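You operate a simulated robot arm through the tools that you are given. There is no shell and no other tool. Be economical: measure what you need, move in short steps, check, and stop when the job is done.

The job below is to be done with a simulated robot arm. You get a single attempt, and the scene is never put back.

## Task
Put things in order on the folding table top. At the end: the green battery from the folding table top stands where the orange scent bottle stood; the red rolled socks stands where the pink powder puff stood; the orange scent bottle stands on top of the cedar block; the pink roller from the folding table top stands where the red rolled socks stood; the pink powder puff stands on top of the low green box; whatever was shut is shut again. Leave all else as you found it, and nothing knocked over.

The check looks at the end state, three seconds after you hand in, the way a careful person would. Anything else that was tipped, shoved, dropped, spilled or broken makes it a failure.

## Robot
A 7-joint arm with a two-finger parallel gripper, fixed in place. Base frame: the origin is at the foot of the arm, x ahead of it, y to its left, z up; the work surface is at about z = 0. Units: mm, degrees, N and s.
With the tool pointing down near the work surface it reaches from about 240 to 620 mm from the base axis. Its first joint turns from -66.0 to 66.0 degrees. Payload 2.6 kg.
Tool frame: the origin (TCP) lies between the finger pads and is the grasp point; the fingertips stand 30 mm ahead of it; z points along the fingers, y is the line along which they close. Largest opening 94 mm; finger width 28, thickness 10; the body of the gripper, 50 by 96 mm, starts 55 mm behind the TCP.
Orientation is that of the tool frame in the base frame, as [roll, pitch, yaw] about the fixed x, y, z axes, in that order (R = Rz(yaw) Ry(pitch) Rx(roll)). With the fingers straight down and closing along the base's y, the tool's x points along the base's -x, its y along +y and its z along -z.

## Interface
- The arm moves only by the tool move_arm. Its argument "motion" is one flat list of numbers, 7 for each row, row after row: the shift along the tool's x, y, z in units of 50 mm (1.0 is 50 mm), then the turn, a rotation vector about the tool's x, y, z in units of 4 degrees (1.0 is 4 degrees), then the gripper command, from -1 (shut) to 1 (fully open), values between in proportion. In form: [dx, dy, dz, rx, ry, rz, grip, dx, dy, dz, rx, ry, rz, grip, ...]. A call has 1 to 10 rows; each row shifts and turns the commanded pose from where the row before left it, along the tool's axes as they then stand. A call with a number of a shift or a turn outside -1 to 1 is refused whole. Rows are played at 5 a second. More than 50 mm and 8.6 degrees between two rows, or a gripper value outside its range, and nothing of the call is played. Where a pose cannot be reached the arm comes as near as it can. A force on the tool above 40 N (or 10 N above the force at the start of the call, whichever is more), or a blocked arm, ends the call early, and 0.2 s more pass. Each finger travels about 72 mm/s and halts on what it meets, pressing with about 24 N; the grip force reading is that of the motor and also rises with nothing between the fingers. The clock runs only during rows and for 0.2 s after the last one: add rows that do not move to give the fingers time. It gives the time, the measured TCP pose, the force on the tool (base axes), the opening and the grip force at its end, in the units of the frame above (readings bear some noise), and new pictures: "pictures" is both (left out), scene, wrist or none.
- Cameras (640 x 400 px; columns grow to the right, rows downward): "scene" is fixed at [22.1, 427.6, 552.8]; the picture's right is [-0.87, -0.50, 0.00], its down [-0.34, 0.59, -0.73] and it looks along [0.37, -0.63, -0.68] (base axes); focal length 272 px, centre (320, 200). "wrist" rides on the gripper at [-37, 0, -58] in the tool frame; the picture's right is [0.00, -1.00, 0.00], its down [0.97, 0.00, -0.24] and it looks along [0.24, 0.00, 0.97] (tool axes); focal length 218 px, centre (320, 200).
- point_at(camera, pixels): there is no depth. For up to 12 entries [column, row, z] of the newest picture of that camera ("zoom" is the newest enlarged one), the place [x, y] in the base frame at which the ray of that pixel passes the height z, good to about 3 mm. No time passes.
- enlarge(camera, box): a new picture of the part [left, top, right, bottom] of that camera's present view, enlarged. No time passes.
- finish_job(): hands the job in; it is judged then, once.

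Keep the steps short. Do not move on a guess: measure, check each grasp and each placing, and mend mistakes. In all there are 80 turns and 120 pictures (those below and enlarged ones count). Leave the gripper open and the arm clear of the work at the hand-in unless told otherwise, and finish with a single line.

The tools are called after "Request:" as name(argument=value, ...) on one line, values as JSON. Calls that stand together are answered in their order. move_arm: Moves the arm, as the interface text tells. Its arguments: {"type":"object","properties":{"motion":{"type":"array","items":{"type":"number"}},"pictures":{"type":"string","enum":["both","scene","wrist","none"]}},"required":["motion"]} The other tools are called the same way: point_at (camera, pixels) gives the place at which the rays of pixels pass given heights; enlarge (camera, box) takes an enlarged picture of a part of a camera's view; finish_job () hands the job in.

At the start:

```text
time: 0.0
ee_pos: [403.2, 197.9, 292.3]
orientation: [179.9, 0.0, -180.0]
ft_force: [-0.6, 0.6, -0.3]
finger_gap: 94.0
grasp_force: 0.0
```

scene: 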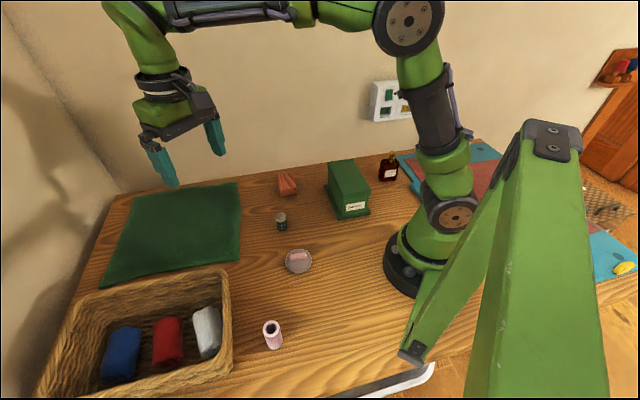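
wrist: 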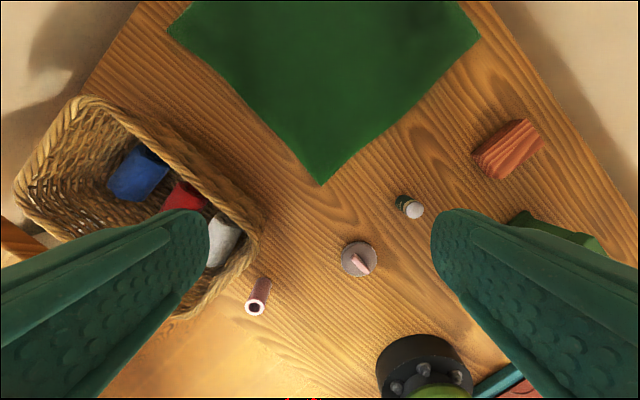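

I see the basket with socks, the roller near (272,335), the puff near (298,261), the battery near (281,221), the cedar block near (287,184), the green box near (348,188) and a bottle near (389,167). I'll enlarge these to identify them.

Request:
enlarge(camera="scene", box=[240, 140, 420, 280])

Request:
enlarge(camera="scene", box=[40, 250, 300, 400])

Request:
enlarge(camera="scene", box=[350, 50, 640, 300])

```text
2.86 times, centred on (330, 210) of scene
```

zoom: 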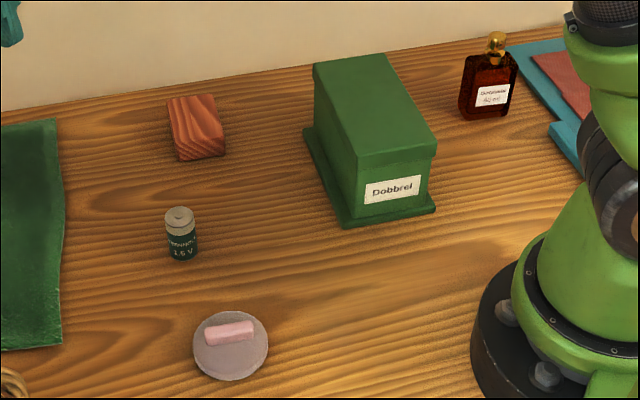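

```text
2.46 times, centred on (170, 325) of scene
```

zoom: 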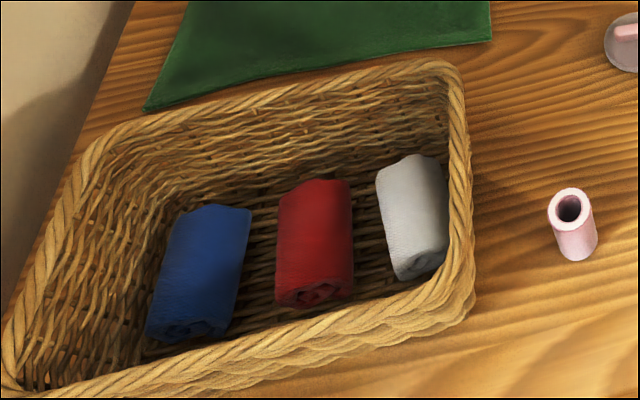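

```text
1.60 times, centred on (495, 175) of scene
```

zoom: 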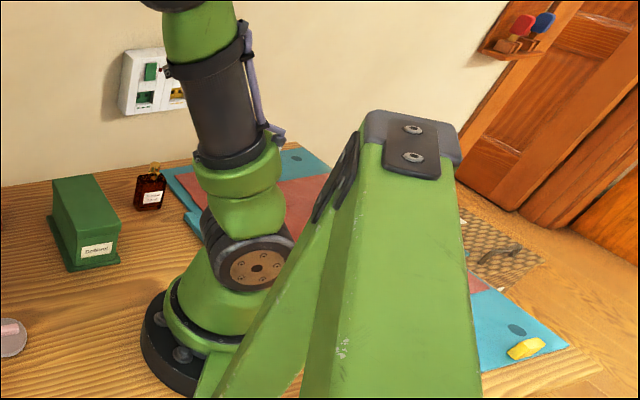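

I'll locate the objects on the table from the scene picture.

Request:
point_at(camera="scene", pixels=[[282.1, 229, 0], [281, 214.5, 40], [299, 262, 0], [299, 262, 15], [387.7, 180, 0], [391, 153, 80], [275, 346, 0], [271.5, 325, 50], [276.7, 175, 30], [292.2, 173, 30], [296.4, 192.5, 30], [281, 196, 30]])

Request:
point_at(camera="scene", pixels=[[349.8, 219, 0], [382, 213, 0], [334, 183, 0], [328, 163, 80], [352.7, 159, 80], [371, 189, 80], [343.7, 196, 80], [281, 196, 0], [296, 192, 0], [380, 178, 0], [397, 178, 0], [389, 182, 0]])

Request:
point_at(camera="wrist", pixels=[[413, 211, 40], [359, 259, 8], [362, 264, 25], [256, 308, 50], [262, 282, 0], [475, 155, 30], [523, 120, 30], [541, 140, 30], [498, 179, 30], [403, 205, 0], [510, 222, 80], [606, 262, 80]])

```text
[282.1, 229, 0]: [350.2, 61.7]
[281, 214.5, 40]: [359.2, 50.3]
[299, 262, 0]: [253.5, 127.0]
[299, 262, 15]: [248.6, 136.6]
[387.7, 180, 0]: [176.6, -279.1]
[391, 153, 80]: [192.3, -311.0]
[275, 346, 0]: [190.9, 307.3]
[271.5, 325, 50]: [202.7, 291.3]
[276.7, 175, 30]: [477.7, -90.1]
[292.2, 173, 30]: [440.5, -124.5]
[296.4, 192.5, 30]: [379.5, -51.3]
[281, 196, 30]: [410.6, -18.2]
```

```text
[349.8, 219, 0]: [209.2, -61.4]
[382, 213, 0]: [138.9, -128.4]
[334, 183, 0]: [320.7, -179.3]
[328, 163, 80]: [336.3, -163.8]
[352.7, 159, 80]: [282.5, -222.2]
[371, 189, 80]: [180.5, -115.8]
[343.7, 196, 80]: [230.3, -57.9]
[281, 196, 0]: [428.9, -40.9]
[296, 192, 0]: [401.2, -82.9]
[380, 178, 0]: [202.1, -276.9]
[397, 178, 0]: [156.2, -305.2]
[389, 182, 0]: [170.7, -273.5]
```

```text
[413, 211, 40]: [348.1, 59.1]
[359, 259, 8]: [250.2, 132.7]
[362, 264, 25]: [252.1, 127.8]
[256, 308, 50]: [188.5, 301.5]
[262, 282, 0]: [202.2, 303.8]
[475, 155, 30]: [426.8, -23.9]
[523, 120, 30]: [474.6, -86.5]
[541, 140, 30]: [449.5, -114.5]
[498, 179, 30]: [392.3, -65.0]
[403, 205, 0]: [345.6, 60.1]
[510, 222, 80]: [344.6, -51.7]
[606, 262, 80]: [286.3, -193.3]
```

Positions agree fairly well between cameras. I'll move toward the middle at a safe height and look straight down at the box, block and bottle.

Request:
move_arm(motion=[0.2, -1, 0, 0, 0, 0, 1, 0.2, -1, 0, 0, 0, 0, 1, 0.2, -1, 0, 0, 0, 0, 1, 0.2, -1, 0, 0, 0, 0, 1, 0.2, -1, 0, 0, 0, 0, 1, 0.2, -1, 0, 0, 0, 0, 1, 0, 0, 0, 0, 0, 0, 1])

```text
refused: row 1 steps farther than a row can; nothing moved
```

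Total shift per row must stay at or below 50 mm; I'll retry with smaller rows.

Request:
move_arm(motion=[0.2, -0.95, 0, 0, 0, 0, 1, 0.2, -0.95, 0, 0, 0, 0, 1, 0.2, -0.95, 0, 0, 0, 0, 1, 0.2, -0.95, 0, 0, 0, 0, 1, 0.2, -0.95, 0, 0, 0, 0, 1, 0.2, -0.95, 0, 0, 0, 0, 1, 0, 0, 0, 0, 0, 0, 1])

```text
time: 1.6
ee_pos: [343.6, -88.5, 291.7]
orientation: [180.0, 0.0, -179.9]
ft_force: [-0.4, 0.0, -0.5]
finger_gap: 94.0
grasp_force: 0.1
```

scene: 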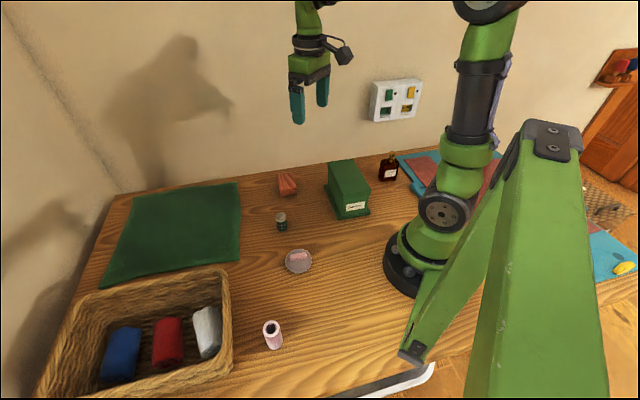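
wrist: 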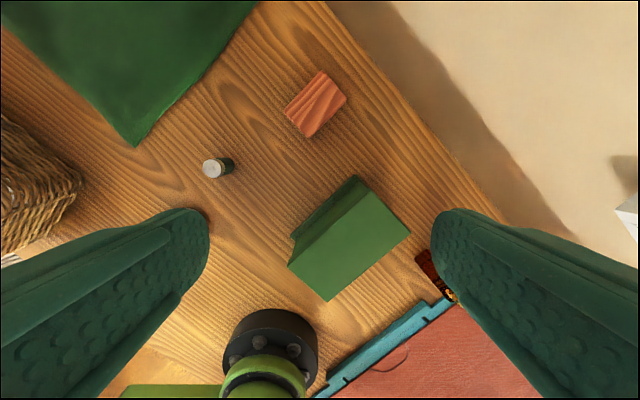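

Good view from above. I'll measure the block, box and bottle here.

Request:
enlarge(camera="wrist", box=[190, 50, 470, 310])

Request:
enlarge(camera="scene", box=[310, 130, 430, 230])

Request:
enlarge(camera="scene", box=[250, 150, 350, 280])

```text
1.54 times, centred on (330, 180) of wrist
```

zoom: 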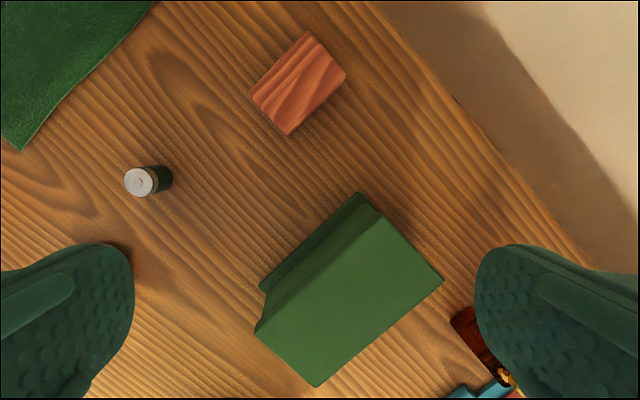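

```text
4.00 times, centred on (370, 180) of scene
```

zoom: 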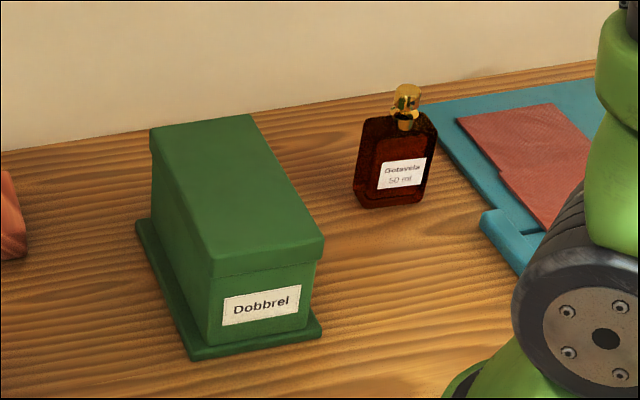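

```text
3.08 times, centred on (300, 215) of scene
```

zoom: 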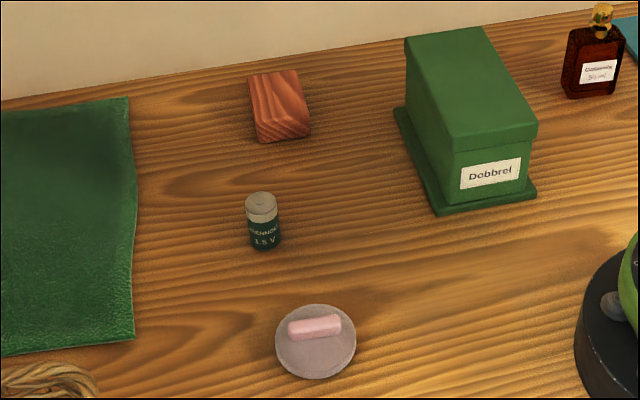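

I'll intersect rays from both cameras to get heights.

Request:
point_at(camera="wrist", pixels=[[287.8, 265.7, 0], [287.8, 265.7, 100], [328, 301.4, 80], [409.9, 232, 80], [367.7, 185.2, 80], [212, 168.5, 0], [212, 168.5, 50], [309.4, 136.5, 0], [309.4, 136.5, 40], [347, 99, 30], [321.5, 70.5, 30], [284.7, 112, 30]])

Request:
point_at(camera="scene", pixels=[[341.75, 193, 0], [341.75, 193, 100], [371, 190, 80], [352, 159, 80], [328, 162.5, 80], [281.1, 215, 0], [281.1, 215, 50], [281, 195, 0], [281, 195, 40], [296.5, 192, 30], [292.5, 173, 30], [276.8, 174.5, 30]])

Request:
point_at(camera="scene", pixels=[[380.2, 178, 0], [382, 181.5, 0], [395.5, 179.5, 0], [398, 177, 0], [391.5, 151, 60], [391.5, 151, 100], [384, 195, 60], [431, 154.5, 0], [390, 182, 0], [420, 150, 0], [200, 168, 0], [490, 185, 0]])

```text
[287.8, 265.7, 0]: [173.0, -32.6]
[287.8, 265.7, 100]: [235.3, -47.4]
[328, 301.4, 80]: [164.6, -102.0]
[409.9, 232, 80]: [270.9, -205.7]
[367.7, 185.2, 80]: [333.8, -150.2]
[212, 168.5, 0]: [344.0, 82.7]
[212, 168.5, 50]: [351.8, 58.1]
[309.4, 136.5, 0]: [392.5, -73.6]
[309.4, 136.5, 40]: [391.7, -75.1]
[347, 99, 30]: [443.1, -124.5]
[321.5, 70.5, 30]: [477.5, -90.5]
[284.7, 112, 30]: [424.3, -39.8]
```

```text
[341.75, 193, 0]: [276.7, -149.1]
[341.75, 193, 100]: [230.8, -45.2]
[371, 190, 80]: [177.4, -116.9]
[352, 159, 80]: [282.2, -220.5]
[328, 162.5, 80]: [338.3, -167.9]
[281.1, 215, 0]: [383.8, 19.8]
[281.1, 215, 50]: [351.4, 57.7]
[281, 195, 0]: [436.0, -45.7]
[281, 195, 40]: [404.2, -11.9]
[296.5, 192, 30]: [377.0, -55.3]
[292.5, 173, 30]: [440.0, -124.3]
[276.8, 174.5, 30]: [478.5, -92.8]
```

```text
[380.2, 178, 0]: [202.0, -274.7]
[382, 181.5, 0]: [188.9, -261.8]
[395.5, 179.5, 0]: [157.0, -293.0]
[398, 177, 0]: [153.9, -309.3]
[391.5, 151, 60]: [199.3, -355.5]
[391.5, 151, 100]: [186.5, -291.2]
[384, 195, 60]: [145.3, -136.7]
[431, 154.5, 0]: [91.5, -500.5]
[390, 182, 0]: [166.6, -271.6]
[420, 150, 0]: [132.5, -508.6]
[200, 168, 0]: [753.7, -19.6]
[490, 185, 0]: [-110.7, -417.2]
```

The box top is at about z=97 with its centre near (253,-122). The battery is at (351,58) and 50 tall. Next I'll move above the bottle at a safe height and start turning by -44° about tool z to match its faces.

Request:
move_arm(motion=[0.539, -0.662, 0.206, 0, 0, 0, 1, 0.539, -0.662, 0.206, 0, 0, 0, 1, 0.539, -0.662, 0.206, 0, 0, 0, 1, 0.539, -0.662, 0.206, 0, 0, 0, 1, 0.539, -0.662, 0.206, 0, 0, 0, 1, 0.539, -0.662, 0.206, 0, 0, 0, 1, 0, 0, 0, 0, 0, -1, 1, 0, 0, 0, 0, 0, -1, 1, 0, 0, 0, 0, 0, -1, 1, 0, 0, 0, 0, 0, -1, 1], pictures="wrist")

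Request:
enlarge(camera="scene", box=[265, 165, 305, 205])

```text
time: 3.8
ee_pos: [181.6, -284.9, 231.2]
orientation: [-180.0, 0.1, -163.8]
ft_force: [0.0, 0.0, -0.2]
finger_gap: 94.1
grasp_force: 0.0
```

wrist: 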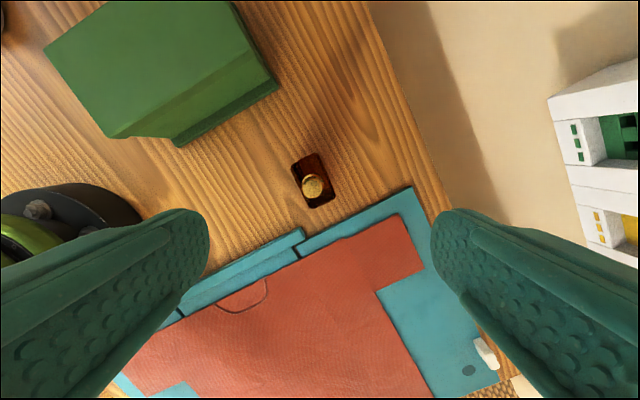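

```text
10.00 times, centred on (285, 185) of scene
```

zoom: 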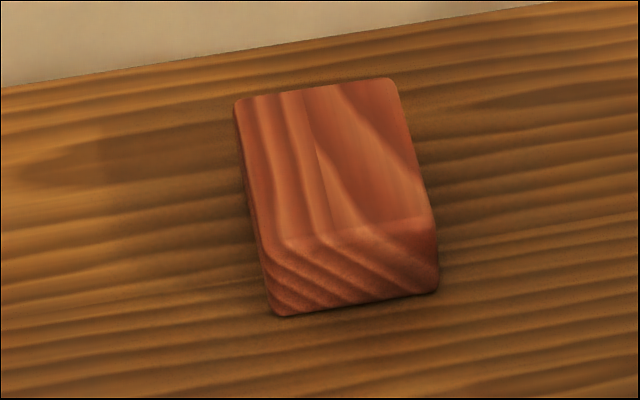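

The bottle is well seen at (316,182). I'll measure its corners and the block's edges.

Request:
enlarge(camera="wrist", box=[270, 130, 370, 230])

Request:
point_at(camera="scene", pixels=[[280.5, 196.7, 0], [296.8, 194, 0], [279.2, 189.3, 30], [296, 186.2, 30], [279.2, 189.3, 40], [276.3, 175, 30], [292.3, 173, 30], [276.3, 175, 40]])

```text
4.00 times, centred on (320, 180) of wrist
```

zoom: 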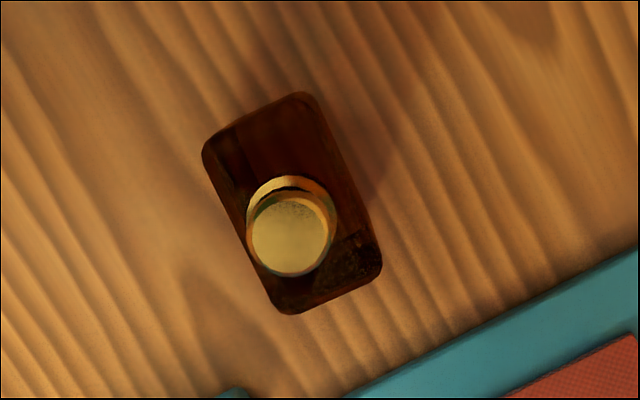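

```text
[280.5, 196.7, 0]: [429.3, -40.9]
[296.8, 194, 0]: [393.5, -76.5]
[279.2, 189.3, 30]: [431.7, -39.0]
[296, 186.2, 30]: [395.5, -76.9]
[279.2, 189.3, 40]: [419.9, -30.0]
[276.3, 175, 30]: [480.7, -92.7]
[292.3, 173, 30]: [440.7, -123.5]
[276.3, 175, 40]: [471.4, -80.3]
```

Request:
point_at(camera="wrist", pixels=[[312.5, 188.75, 100], [312.5, 184, 80], [290.8, 168.5, 60], [317.5, 154, 60], [335, 196, 60], [310, 207.5, 60], [290.8, 168.5, 0], [317.5, 154, 0], [335, 196, 0], [310, 207.5, 0]])

```text
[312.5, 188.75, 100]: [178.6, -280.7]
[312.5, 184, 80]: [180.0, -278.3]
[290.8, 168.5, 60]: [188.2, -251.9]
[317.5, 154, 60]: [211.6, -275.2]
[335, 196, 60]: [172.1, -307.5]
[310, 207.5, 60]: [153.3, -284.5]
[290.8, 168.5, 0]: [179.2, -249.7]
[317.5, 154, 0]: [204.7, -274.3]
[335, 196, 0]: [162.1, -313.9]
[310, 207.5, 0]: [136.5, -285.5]
```

Bottle axis is about (181,-281), its top at about z=106, its long axis at about 43°. I'll finish the turn (7 units) above it, centre, set the opening to 64 mm, and look again.

Request:
move_arm(motion=[0, 0, 0, 0, 0, -1, 0.36, 0, 0, 0, 0, 0, -1, 0.36, 0, 0, 0, 0, 0, -1, 0.36, 0, 0, 0, 0, 0, -1, 0.36, 0, 0, 0, 0, 0, -1, 0.36, 0, 0, 0, 0, 0, -1, 0.36, 0, 0, 0, 0, 0, -0.75, 0.36, 0, 0, 0.6, 0, 0, 0, 0.36, 0, 0, 0, 0, 0, 0, 0.36])

Request:
enlarge(camera="wrist", box=[240, 110, 400, 310])

```text
time: 5.8
ee_pos: [181.2, -283.2, 201.1]
orientation: [-180.0, -0.1, -137.0]
ft_force: [0.4, -0.7, -0.1]
finger_gap: 64.2
grasp_force: 0.1
```

scene: 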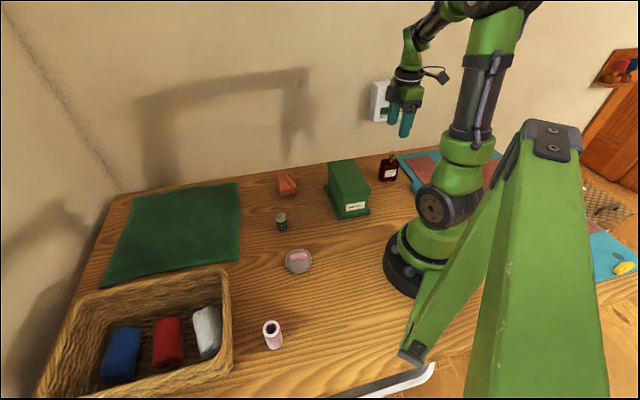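
wrist: 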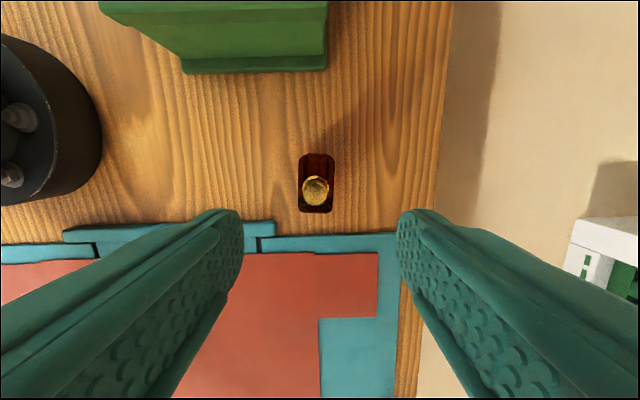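

```text
2.00 times, centred on (320, 210) of wrist
```

zoom: 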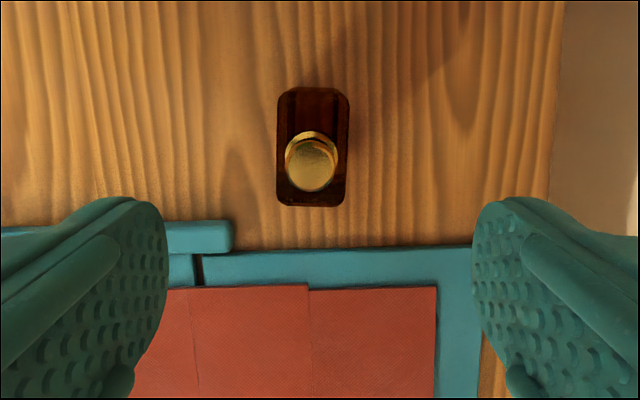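

Aligned. I'll measure the cap, body and teal edge positions.

Request:
point_at(camera="wrist", pixels=[[315.5, 191, 106], [315.5, 153.5, 65], [316.5, 213, 65], [316, 213, 0], [315.5, 153.5, 0], [277, 220, 10], [277, 220, 0], [330, 235, 0], [333, 180, 65], [299, 180, 65]])

```text
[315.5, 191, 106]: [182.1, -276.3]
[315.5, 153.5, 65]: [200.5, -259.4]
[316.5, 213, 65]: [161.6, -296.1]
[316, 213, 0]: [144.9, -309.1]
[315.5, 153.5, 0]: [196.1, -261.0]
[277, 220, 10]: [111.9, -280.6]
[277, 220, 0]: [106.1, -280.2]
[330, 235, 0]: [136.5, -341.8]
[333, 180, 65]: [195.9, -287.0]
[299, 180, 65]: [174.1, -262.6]
```

Bottle centre is about (181.5,-278). I'll shift by 5 mm, descend to z≈60, and check before closing.

Request:
move_arm(motion=[-0.076, 0.07, 0, 0, 0, 0, 0.36, 0, 0, 0.7, 0, 0, 0, 0.36, 0, 0, 0.7, 0, 0, 0, 0.36, 0, 0, 0.7, 0, 0, 0, 0.36, 0, 0, 0.7, 0, 0, 0, 0.36, 0, 0, 0, 0, 0, 0, 0.36])

```text
time: 7.2
ee_pos: [181.3, -283.1, 63.7]
orientation: [180.0, 0.0, -136.9]
ft_force: [0.4, 1.1, 0.0]
finger_gap: 64.0
grasp_force: 0.0
```

scene: 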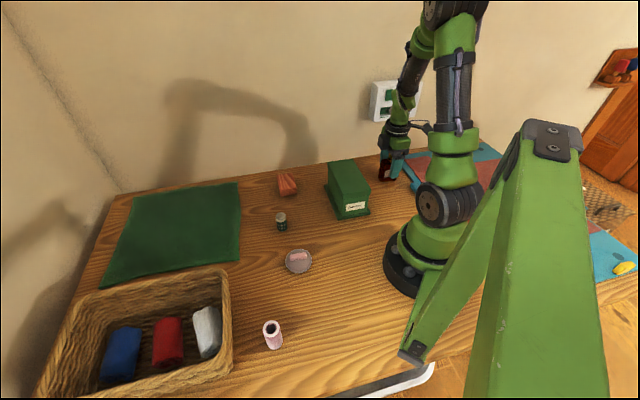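
wrist: 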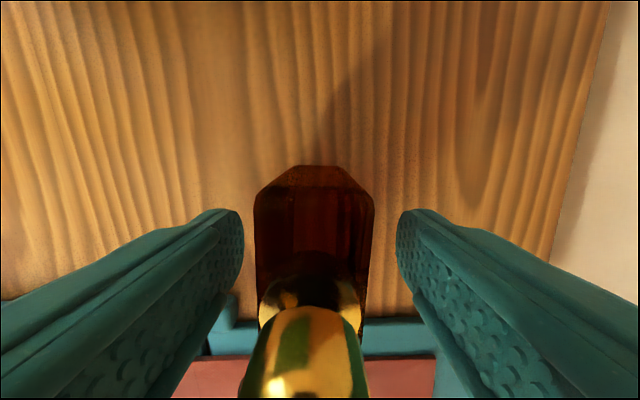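

The bottle sits between the fingers. I'll lower 4 mm and close.

Request:
move_arm(motion=[0, 0.04, 0.08, 0, 0, 0, 0.36, 0, 0, 0, 0, 0, 0, -0.2, 0, 0, 0, 0, 0, 0, -1, 0, 0, 0, 0, 0, 0, -1, 0, 0, 0, 0, 0, 0, -1], pictures="wrist")

```text
time: 8.4
ee_pos: [178.9, -280.6, 59.1]
orientation: [-180.0, 0.0, -137.0]
ft_force: [-0.1, 0.8, -0.1]
finger_gap: 36.5
grasp_force: 23.8
```

wrist: 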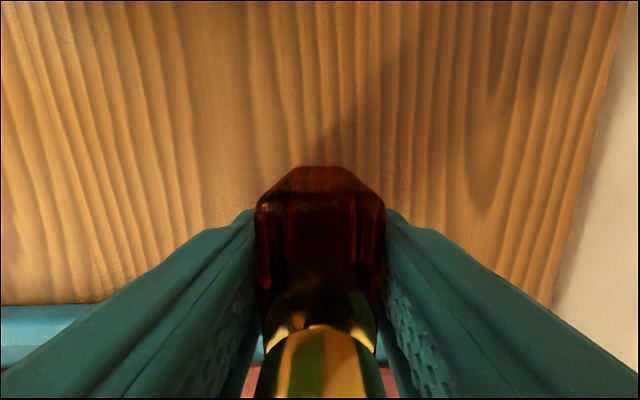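

Gripped (36.5 mm, 23.8 N). I'll lift 150 mm straight up and then travel toward the block.

Request:
move_arm(motion=[0, 0, -0.6, 0, 0, 0, -1, 0, 0, -1, 0, 0, 0, -1, 0, 0, -1, 0, 0, 0, -1, 0, 0, -0.5, 0, 0, 0, -1, 0, 0, 0, 0, 0, 0, -1], pictures="scene")

Request:
move_arm(motion=[-0.911, -0.087, 0, 0, 0, 0, -1, -0.911, -0.087, 0, 0, 0, 0, -1, -0.911, -0.087, 0, 0, 0, 0, -1, -0.911, -0.087, 0, 0, 0, 0, -1, -0.911, -0.087, 0, 0, 0, 0, -1, -0.911, -0.087, 0, 0, 0, 0, -1, -0.911, -0.087, 0, 0, 0, 0, -1, 0, 0, 0, 0, 0, 0, -1, 0, 0, 0, 0, 0, 0, -1])

```text
time: 9.6
ee_pos: [179.7, -279.1, 213.9]
orientation: [180.0, 0.0, -137.0]
ft_force: [-0.9, 0.1, -2.6]
finger_gap: 36.3
grasp_force: 24.0
```

scene: 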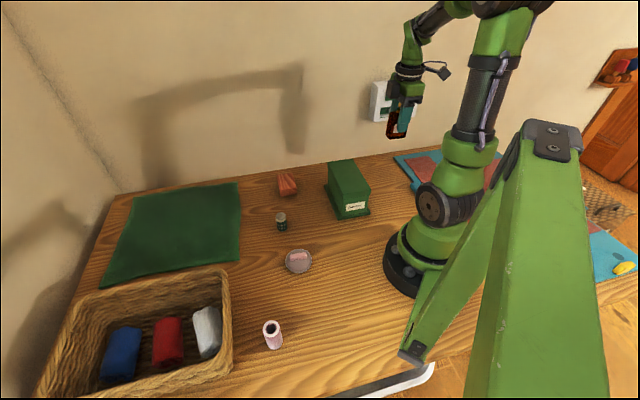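

```text
time: 11.6
ee_pos: [432.1, -81.3, 211.3]
orientation: [179.9, 0.1, -136.9]
ft_force: [0.7, 0.5, -1.8]
finger_gap: 36.1
grasp_force: 23.9
```

scene: 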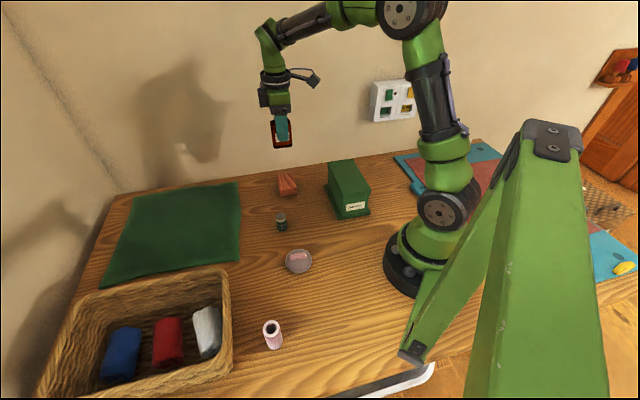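
wrist: 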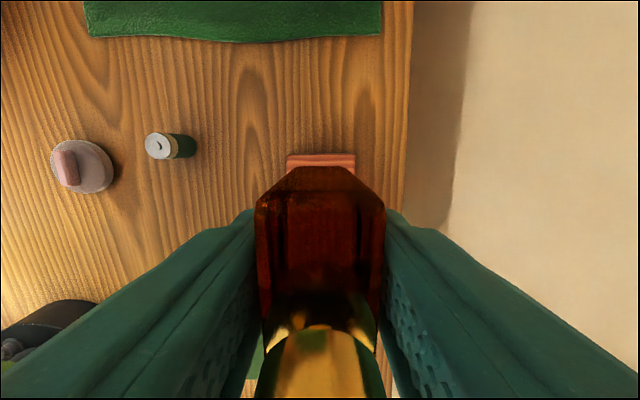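

The block's edge shows at (287–355,155). I'll measure it to verify alignment.

Request:
point_at(camera="wrist", pixels=[[287, 155, 29], [355, 153, 29]])

```text
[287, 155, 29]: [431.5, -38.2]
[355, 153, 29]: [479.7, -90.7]
```

Alignment is within 4 mm. I'll correct dy by -3.7 mm and descend to just above the block.

Request:
move_arm(motion=[0, -0.075, 0.6, 0, 0, 0, -1, 0, 0, 0.8, 0, 0, 0, -1, 0, 0, 0.6, 0, 0, 0, -1, 0, 0, 0.3, 0, 0, 0, -1, 0, 0, 0, 0, 0, 0, -1, 0, 0, 0, 0, 0, 0, -1], pictures="none")

Request:
enlarge(camera="scene", box=[250, 130, 330, 210])

```text
time: 13.0
ee_pos: [434.0, -86.7, 96.9]
orientation: [-179.9, -0.1, -137.0]
ft_force: [0.0, 0.2, -2.1]
finger_gap: 36.2
grasp_force: 24.1
```

```text
5.00 times, centred on (290, 170) of scene
```

zoom: 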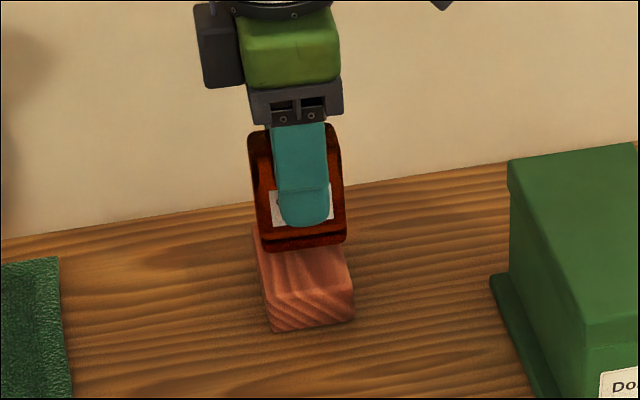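

Bottle hovers above the block centre. I'll lower gently in 2 mm steps, watching force.

Request:
move_arm(motion=[0, 0.04, 0.06, 0, 0, 0, -1, 0, 0, 0.04, 0, 0, 0, -1, 0, 0, 0.04, 0, 0, 0, -1, 0, 0, 0.02, 0, 0, 0, -1, 0, 0, 0, 0, 0, 0, -1], pictures="none")

Request:
enlarge(camera="scene", box=[250, 130, 330, 210])

```text
time: 14.2
ee_pos: [435.0, -85.5, 88.9]
orientation: [-179.9, 0.0, -137.0]
ft_force: [-0.6, -0.2, -1.6]
finger_gap: 36.1
grasp_force: 24.0
```

```text
5.00 times, centred on (290, 170) of scene
```

zoom: 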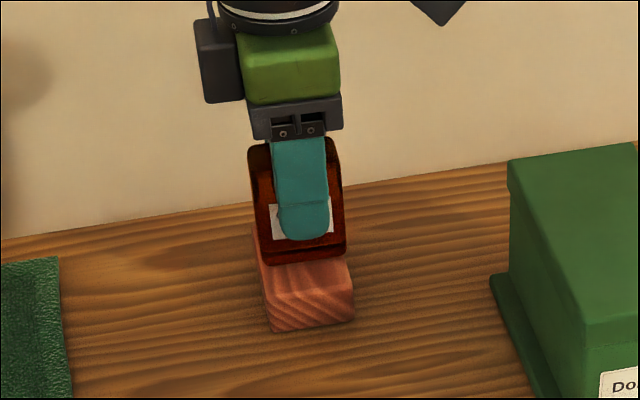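

No contact yet (force unchanged). Continue downward in 1 mm steps.

Request:
move_arm(motion=[0, 0, 0.02, 0, 0, 0, -1, 0, 0, 0.02, 0, 0, 0, -1, 0, 0, 0, 0, 0, 0, -1], pictures="none")

Request:
move_arm(motion=[0, 0, 0.02, 0, 0, 0, -1, 0, 0, 0.02, 0, 0, 0, -1, 0, 0, 0, 0, 0, 0, -1], pictures="none")

```text
time: 15.0
ee_pos: [434.9, -85.7, 88.2]
orientation: [-179.8, 0.1, -137.0]
ft_force: [-4.9, -1.4, 16.0]
finger_gap: 36.3
grasp_force: 24.0
```

```text
time: 15.8
ee_pos: [436.7, -85.4, 84.7]
orientation: [-179.8, 0.0, -137.0]
ft_force: [0.7, -0.2, 18.5]
finger_gap: 36.4
grasp_force: 23.6
```

Contact is firm (18 N up). I'll ease up 1.5 mm, open to 64 mm, and rise.

Request:
move_arm(motion=[0, 0, -0.03, 0, 0, 0, -1, 0, 0, 0, 0, 0, 0, -0.1, 0, 0, 0, 0, 0, 0, 0.36, 0, 0, 0, 0, 0, 0, 0.36, 0, 0, 0, 0, 0, 0, 0.36])

```text
time: 17.0
ee_pos: [435.2, -84.5, 86.5]
orientation: [-180.0, 0.0, -137.0]
ft_force: [0.0, 0.0, 0.2]
finger_gap: 63.8
grasp_force: 0.2
```

scene: 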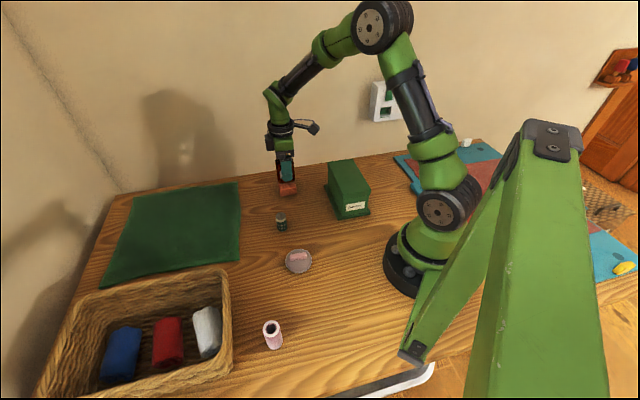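
wrist: 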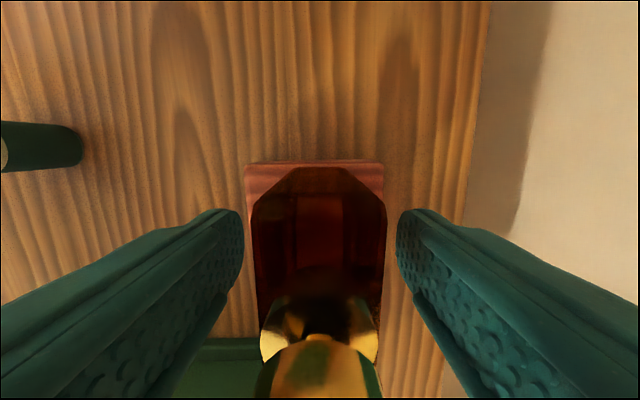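

Bottle stands on the block. I'll rise and move above the powder puff.

Request:
move_arm(motion=[0, 0, -0.6, 0, 0, 0, 0.36, 0, 0, -1, 0, 0, 0, 0.36, 0, 0, -1, 0, 0, 0, 0.36, -0.04, 0.94, 0, 0, 0, 0, 1, -0.04, 0.94, 0, 0, 0, 0, 1, -0.04, 0.94, 0, 0, 0, 0, 1, -0.04, 0.94, 0, 0, 0, 0, 1, -0.04, 0.94, 0, 0, 0, 0, 1, -0.04, 0.94, 0, 0, 0, 0, 1, 0, 0, 0, 0, 0, 0, 1])

Request:
enlarge(camera="scene", box=[250, 130, 330, 210])

Request:
enlarge(camera="wrist", box=[240, 100, 400, 260])

Request:
enlarge(camera="scene", box=[270, 235, 330, 285])

```text
time: 19.2
ee_pos: [251.3, 131.2, 216.9]
orientation: [-180.0, 0.0, -137.1]
ft_force: [-0.1, -0.2, 0.4]
finger_gap: 94.1
grasp_force: 0.1
```

scene: 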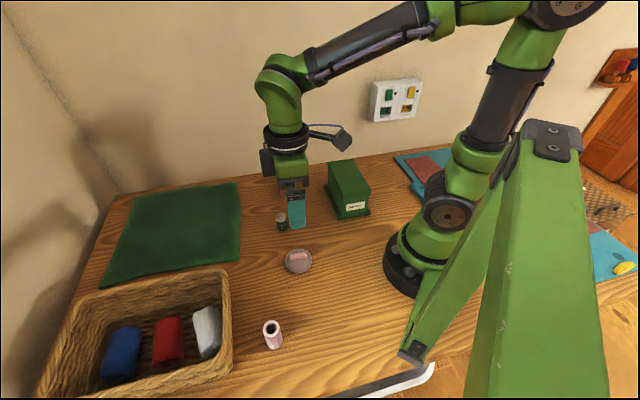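
wrist: 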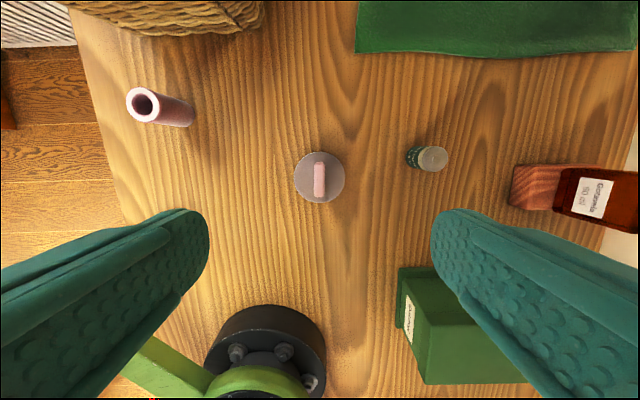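

```text
5.00 times, centred on (290, 170) of scene
```

zoom: 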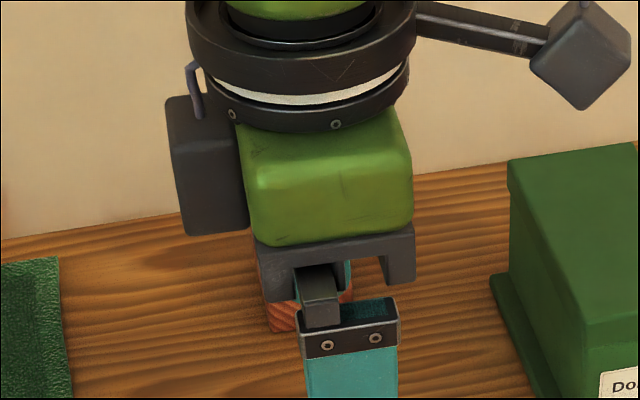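

```text
2.50 times, centred on (320, 180) of wrist
```

zoom: 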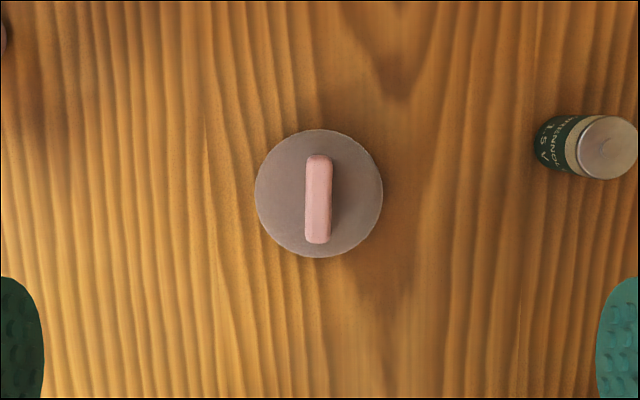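

```text
8.00 times, centred on (300, 260) of scene
```

zoom: 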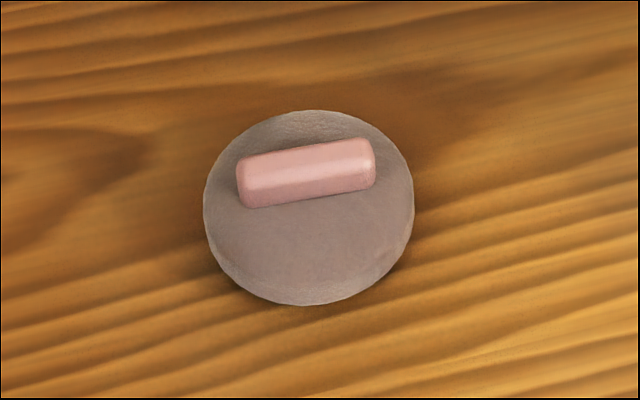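

The puff's pink handle is aligned with tool x at about (319,180). I'll measure handle height and centre.

Request:
point_at(camera="wrist", pixels=[[319, 180, 20], [319, 180, 40], [319.2, 163.2, 25], [318.8, 196, 25], [320, 177.5, 10], [320, 177.5, 0], [409.5, 158, 0], [435, 158.5, 50]])

Request:
point_at(camera="scene", pixels=[[298.3, 255.9, 20], [298.3, 255.9, 40], [290.2, 257.5, 25], [306.4, 254, 25], [298.6, 261, 10], [298.6, 261, 0]])

```text
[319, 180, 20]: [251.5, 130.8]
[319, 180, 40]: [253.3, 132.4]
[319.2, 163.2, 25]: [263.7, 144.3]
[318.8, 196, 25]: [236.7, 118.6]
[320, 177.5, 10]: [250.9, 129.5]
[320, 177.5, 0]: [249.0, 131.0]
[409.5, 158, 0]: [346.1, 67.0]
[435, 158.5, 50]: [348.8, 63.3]
```

```text
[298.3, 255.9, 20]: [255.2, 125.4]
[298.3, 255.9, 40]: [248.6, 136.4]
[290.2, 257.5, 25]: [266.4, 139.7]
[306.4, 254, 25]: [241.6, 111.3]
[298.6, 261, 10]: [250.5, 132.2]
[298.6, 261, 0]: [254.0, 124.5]
```

Handle top is at about z=30, right below the TCP. I'll narrow to 40 mm, descend to z≈55, and look.

Request:
move_arm(motion=[0, 0, 0.9, 0, 0, 0, -0.15, 0, 0, 0.9, 0, 0, 0, -0.15, 0, 0, 0.9, 0, 0, 0, -0.15, 0, 0, 0.5, 0, 0, 0, -0.15, 0, 0, 0, 0, 0, 0, -0.15, 0, 0, 0, 0, 0, 0, -0.15])

Request:
enlarge(camera="scene", box=[270, 225, 330, 285])

```text
time: 20.6
ee_pos: [251.0, 127.5, 55.9]
orientation: [-180.0, 0.1, -137.0]
ft_force: [0.0, 0.2, 0.6]
finger_gap: 39.9
grasp_force: 0.1
```

scene: 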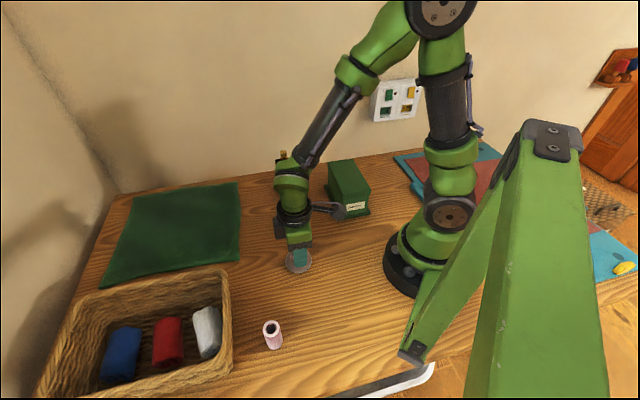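
wrist: 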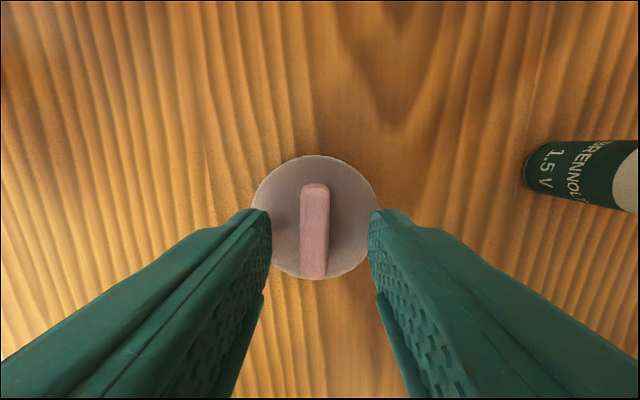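

```text
6.67 times, centred on (300, 255) of scene
```

zoom: 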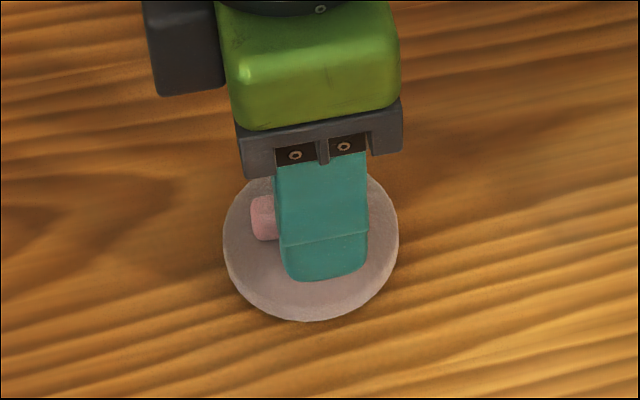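

Handle is 3–4 mm ahead. I'll correct and lower gently until touching the disc.

Request:
move_arm(motion=[-0.07, 0.05, 0.04, 0, 0, 0, -0.4, 0, 0, 0.04, 0, 0, 0, -0.4, 0, 0, 0.03, 0, 0, 0, -0.4, 0, 0, 0.03, 0, 0, 0, -0.4, 0, 0, 0, 0, 0, 0, -0.4], pictures="wrist")

Request:
enlarge(camera="scene", box=[270, 225, 330, 285])

```text
time: 21.7
ee_pos: [252.8, 134.1, 50.0]
orientation: [-179.9, 0.1, -137.1]
ft_force: [-5.4, -2.1, 16.1]
finger_gap: 28.0
grasp_force: 0.2
stopped in row 5: the force on the tool passed its limit (the readings are from after the stop); the commanded pose is now the measured one
```

wrist: 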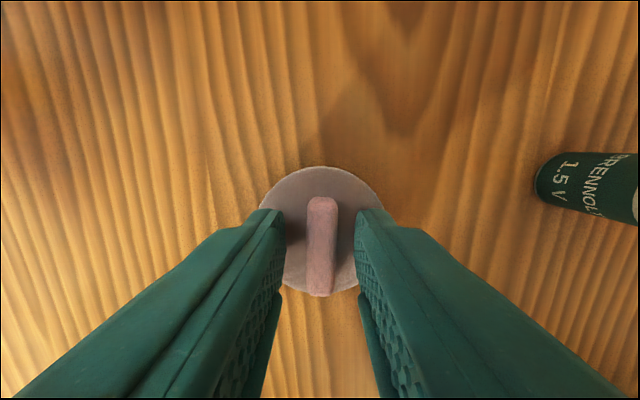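

```text
6.67 times, centred on (300, 255) of scene
```

zoom: 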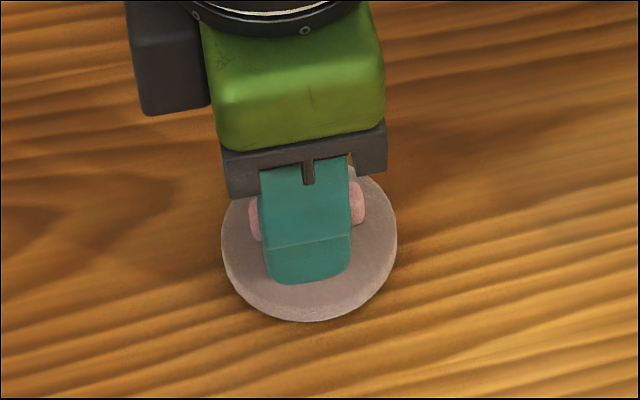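

Tips touch the disc (top ≈ z 19). I'll back off 1 mm and close on the handle.

Request:
move_arm(motion=[0, 0, -0.03, 0, 0, 0, -0.4, 0, 0, 0, 0, 0, 0, -0.8, 0, 0, 0, 0, 0, 0, -1, 0, 0, 0, 0, 0, 0, -1], pictures="none")

Request:
move_arm(motion=[0, 0, -0.4, 0, 0, 0, -1, 0, 0, -1, 0, 0, 0, -1, 0, 0, -1, 0, 0, 0, -1, 0, 0, -0.6, 0, 0, 0, -1, 0, 0, 0, 0, 0, 0, -1])

```text
time: 22.7
ee_pos: [252.8, 132.9, 51.2]
orientation: [180.0, 0.1, -137.2]
ft_force: [0.3, 0.0, 0.2]
finger_gap: 10.5
grasp_force: 23.9
```

```text
time: 23.9
ee_pos: [253.0, 134.3, 201.7]
orientation: [-180.0, 0.1, -137.1]
ft_force: [-0.2, 0.8, -0.6]
finger_gap: 10.6
grasp_force: 24.4
```

scene: 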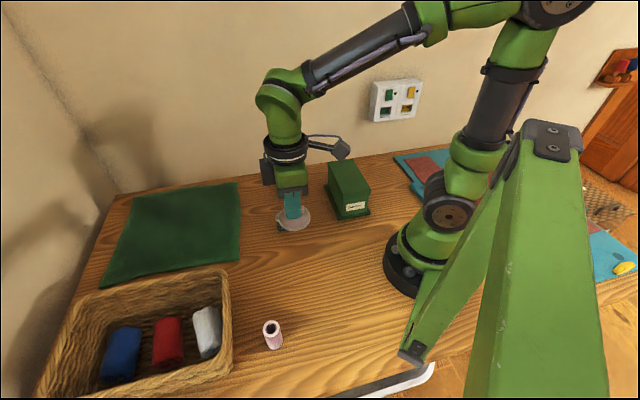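
wrist: 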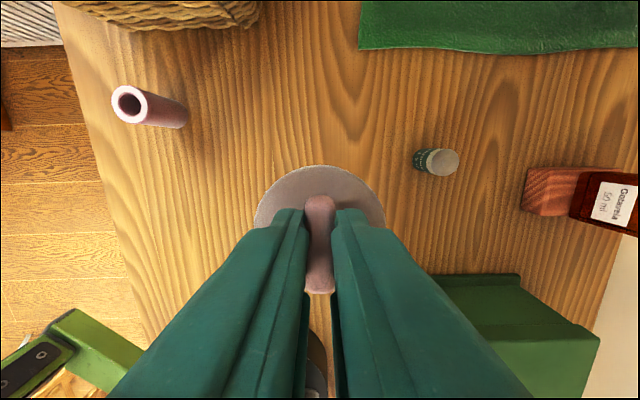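

Puff held. I'll move over the box top centre (253,-122) at this height.

Request:
move_arm(motion=[0.577, -0.625, 0, 0, 0, 0, -1, 0.577, -0.625, 0, 0, 0, 0, -1, 0.577, -0.625, 0, 0, 0, 0, -1, 0.577, -0.625, 0, 0, 0, 0, -1, 0.577, -0.625, 0, 0, 0, 0, -1, 0.577, -0.625, 0, 0, 0, 0, -1, 0, 0, 0, 0, 0, 0, -1, 0, 0, 0, 0, 0, 0, -1])

Request:
enlarge(camera="scene", box=[300, 120, 400, 220])

```text
time: 25.7
ee_pos: [253.1, -124.1, 203.2]
orientation: [-179.9, 0.0, -137.1]
ft_force: [-0.3, 0.0, -0.2]
finger_gap: 10.8
grasp_force: 23.4
```

scene: 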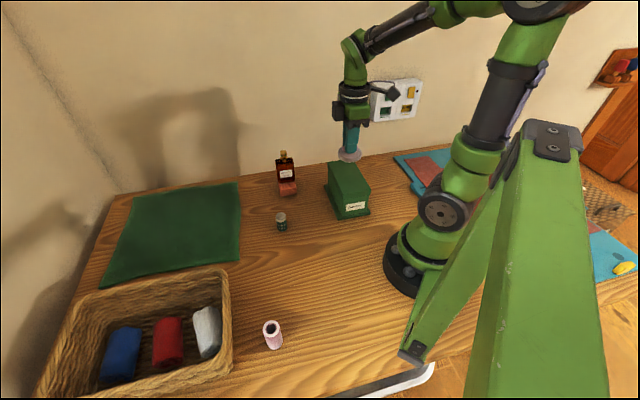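
wrist: 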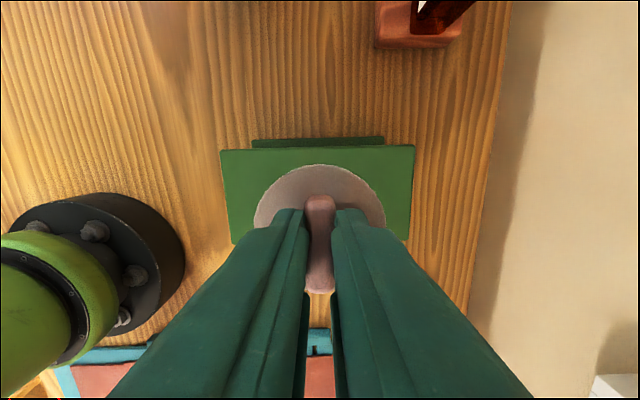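

```text
4.00 times, centred on (350, 170) of scene
```

zoom: 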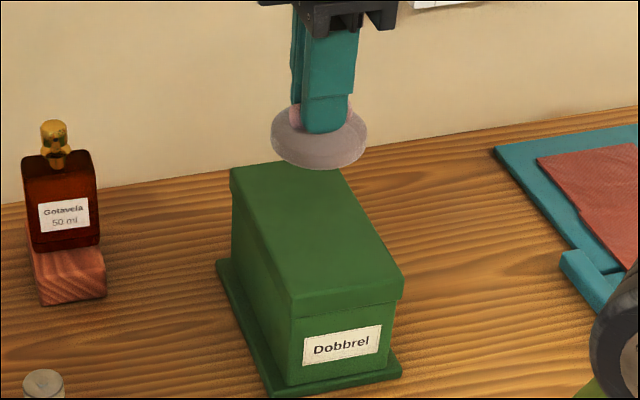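

Puff is over the box. I'll check the box top edges against the puff.

Request:
point_at(camera="wrist", pixels=[[220, 150, 97], [415, 146, 97], [231, 243, 97], [408, 240, 97], [320, 182, 155]])

```text
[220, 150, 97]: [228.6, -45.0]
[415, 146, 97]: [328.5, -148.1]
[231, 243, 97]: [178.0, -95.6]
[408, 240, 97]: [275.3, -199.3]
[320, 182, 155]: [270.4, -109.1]
```

Centred. I'll descend to about 5 mm above the box and then in small steps until contact.

Request:
move_arm(motion=[0, 0, 0.5, 0, 0, 0, -1, 0, 0, 0.4, 0, 0, 0, -1, 0, 0, 0.08, 0, 0, 0, -1, 0, 0, 0.04, 0, 0, 0, -1, 0, 0, 0, 0, 0, 0, -1], pictures="none")

Request:
move_arm(motion=[0, 0, 0.02, 0, 0, 0, -1, 0, 0, 0.02, 0, 0, 0, -1, 0, 0, 0, 0, 0, 0, -1], pictures="none")

Request:
move_arm(motion=[0, 0, 0.02, 0, 0, 0, -1, 0, 0, 0.02, 0, 0, 0, -1, 0, 0, 0, 0, 0, 0, -1], pictures="none")

Request:
enlarge(camera="scene", box=[300, 120, 400, 220])

```text
time: 26.9
ee_pos: [252.8, -122.1, 152.1]
orientation: [-180.0, -0.1, -137.1]
ft_force: [-0.7, 0.1, -0.5]
finger_gap: 10.5
grasp_force: 23.7
```

```text
time: 27.7
ee_pos: [253.4, -122.6, 147.5]
orientation: [179.9, 0.1, -137.2]
ft_force: [-1.0, 0.6, -1.3]
finger_gap: 10.6
grasp_force: 23.6
```

```text
time: 28.5
ee_pos: [253.6, -120.8, 145.8]
orientation: [180.0, 0.1, -137.0]
ft_force: [-0.3, -0.3, 1.7]
finger_gap: 10.4
grasp_force: 23.8
```

```text
4.00 times, centred on (350, 170) of scene
```

zoom: 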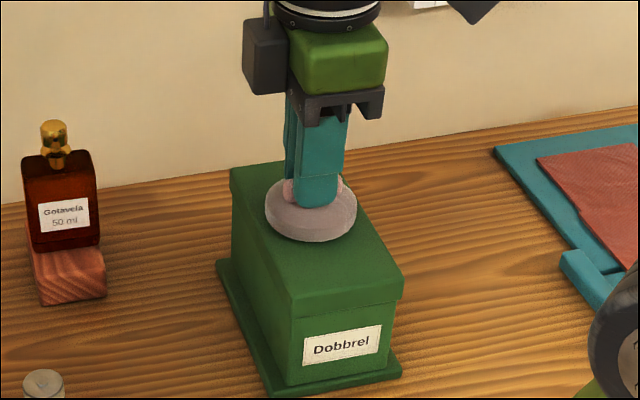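

Looks close to touching (1.7 N). One more small step to confirm contact.

Request:
move_arm(motion=[0, 0, 0.02, 0, 0, 0, -1, 0, 0, 0.01, 0, 0, 0, -1, 0, 0, 0, 0, 0, 0, -1], pictures="none")

```text
time: 29.3
ee_pos: [253.3, -122.3, 146.5]
orientation: [-179.8, 0.2, -137.1]
ft_force: [-2.8, 3.1, 19.1]
finger_gap: 10.6
grasp_force: 24.3
```

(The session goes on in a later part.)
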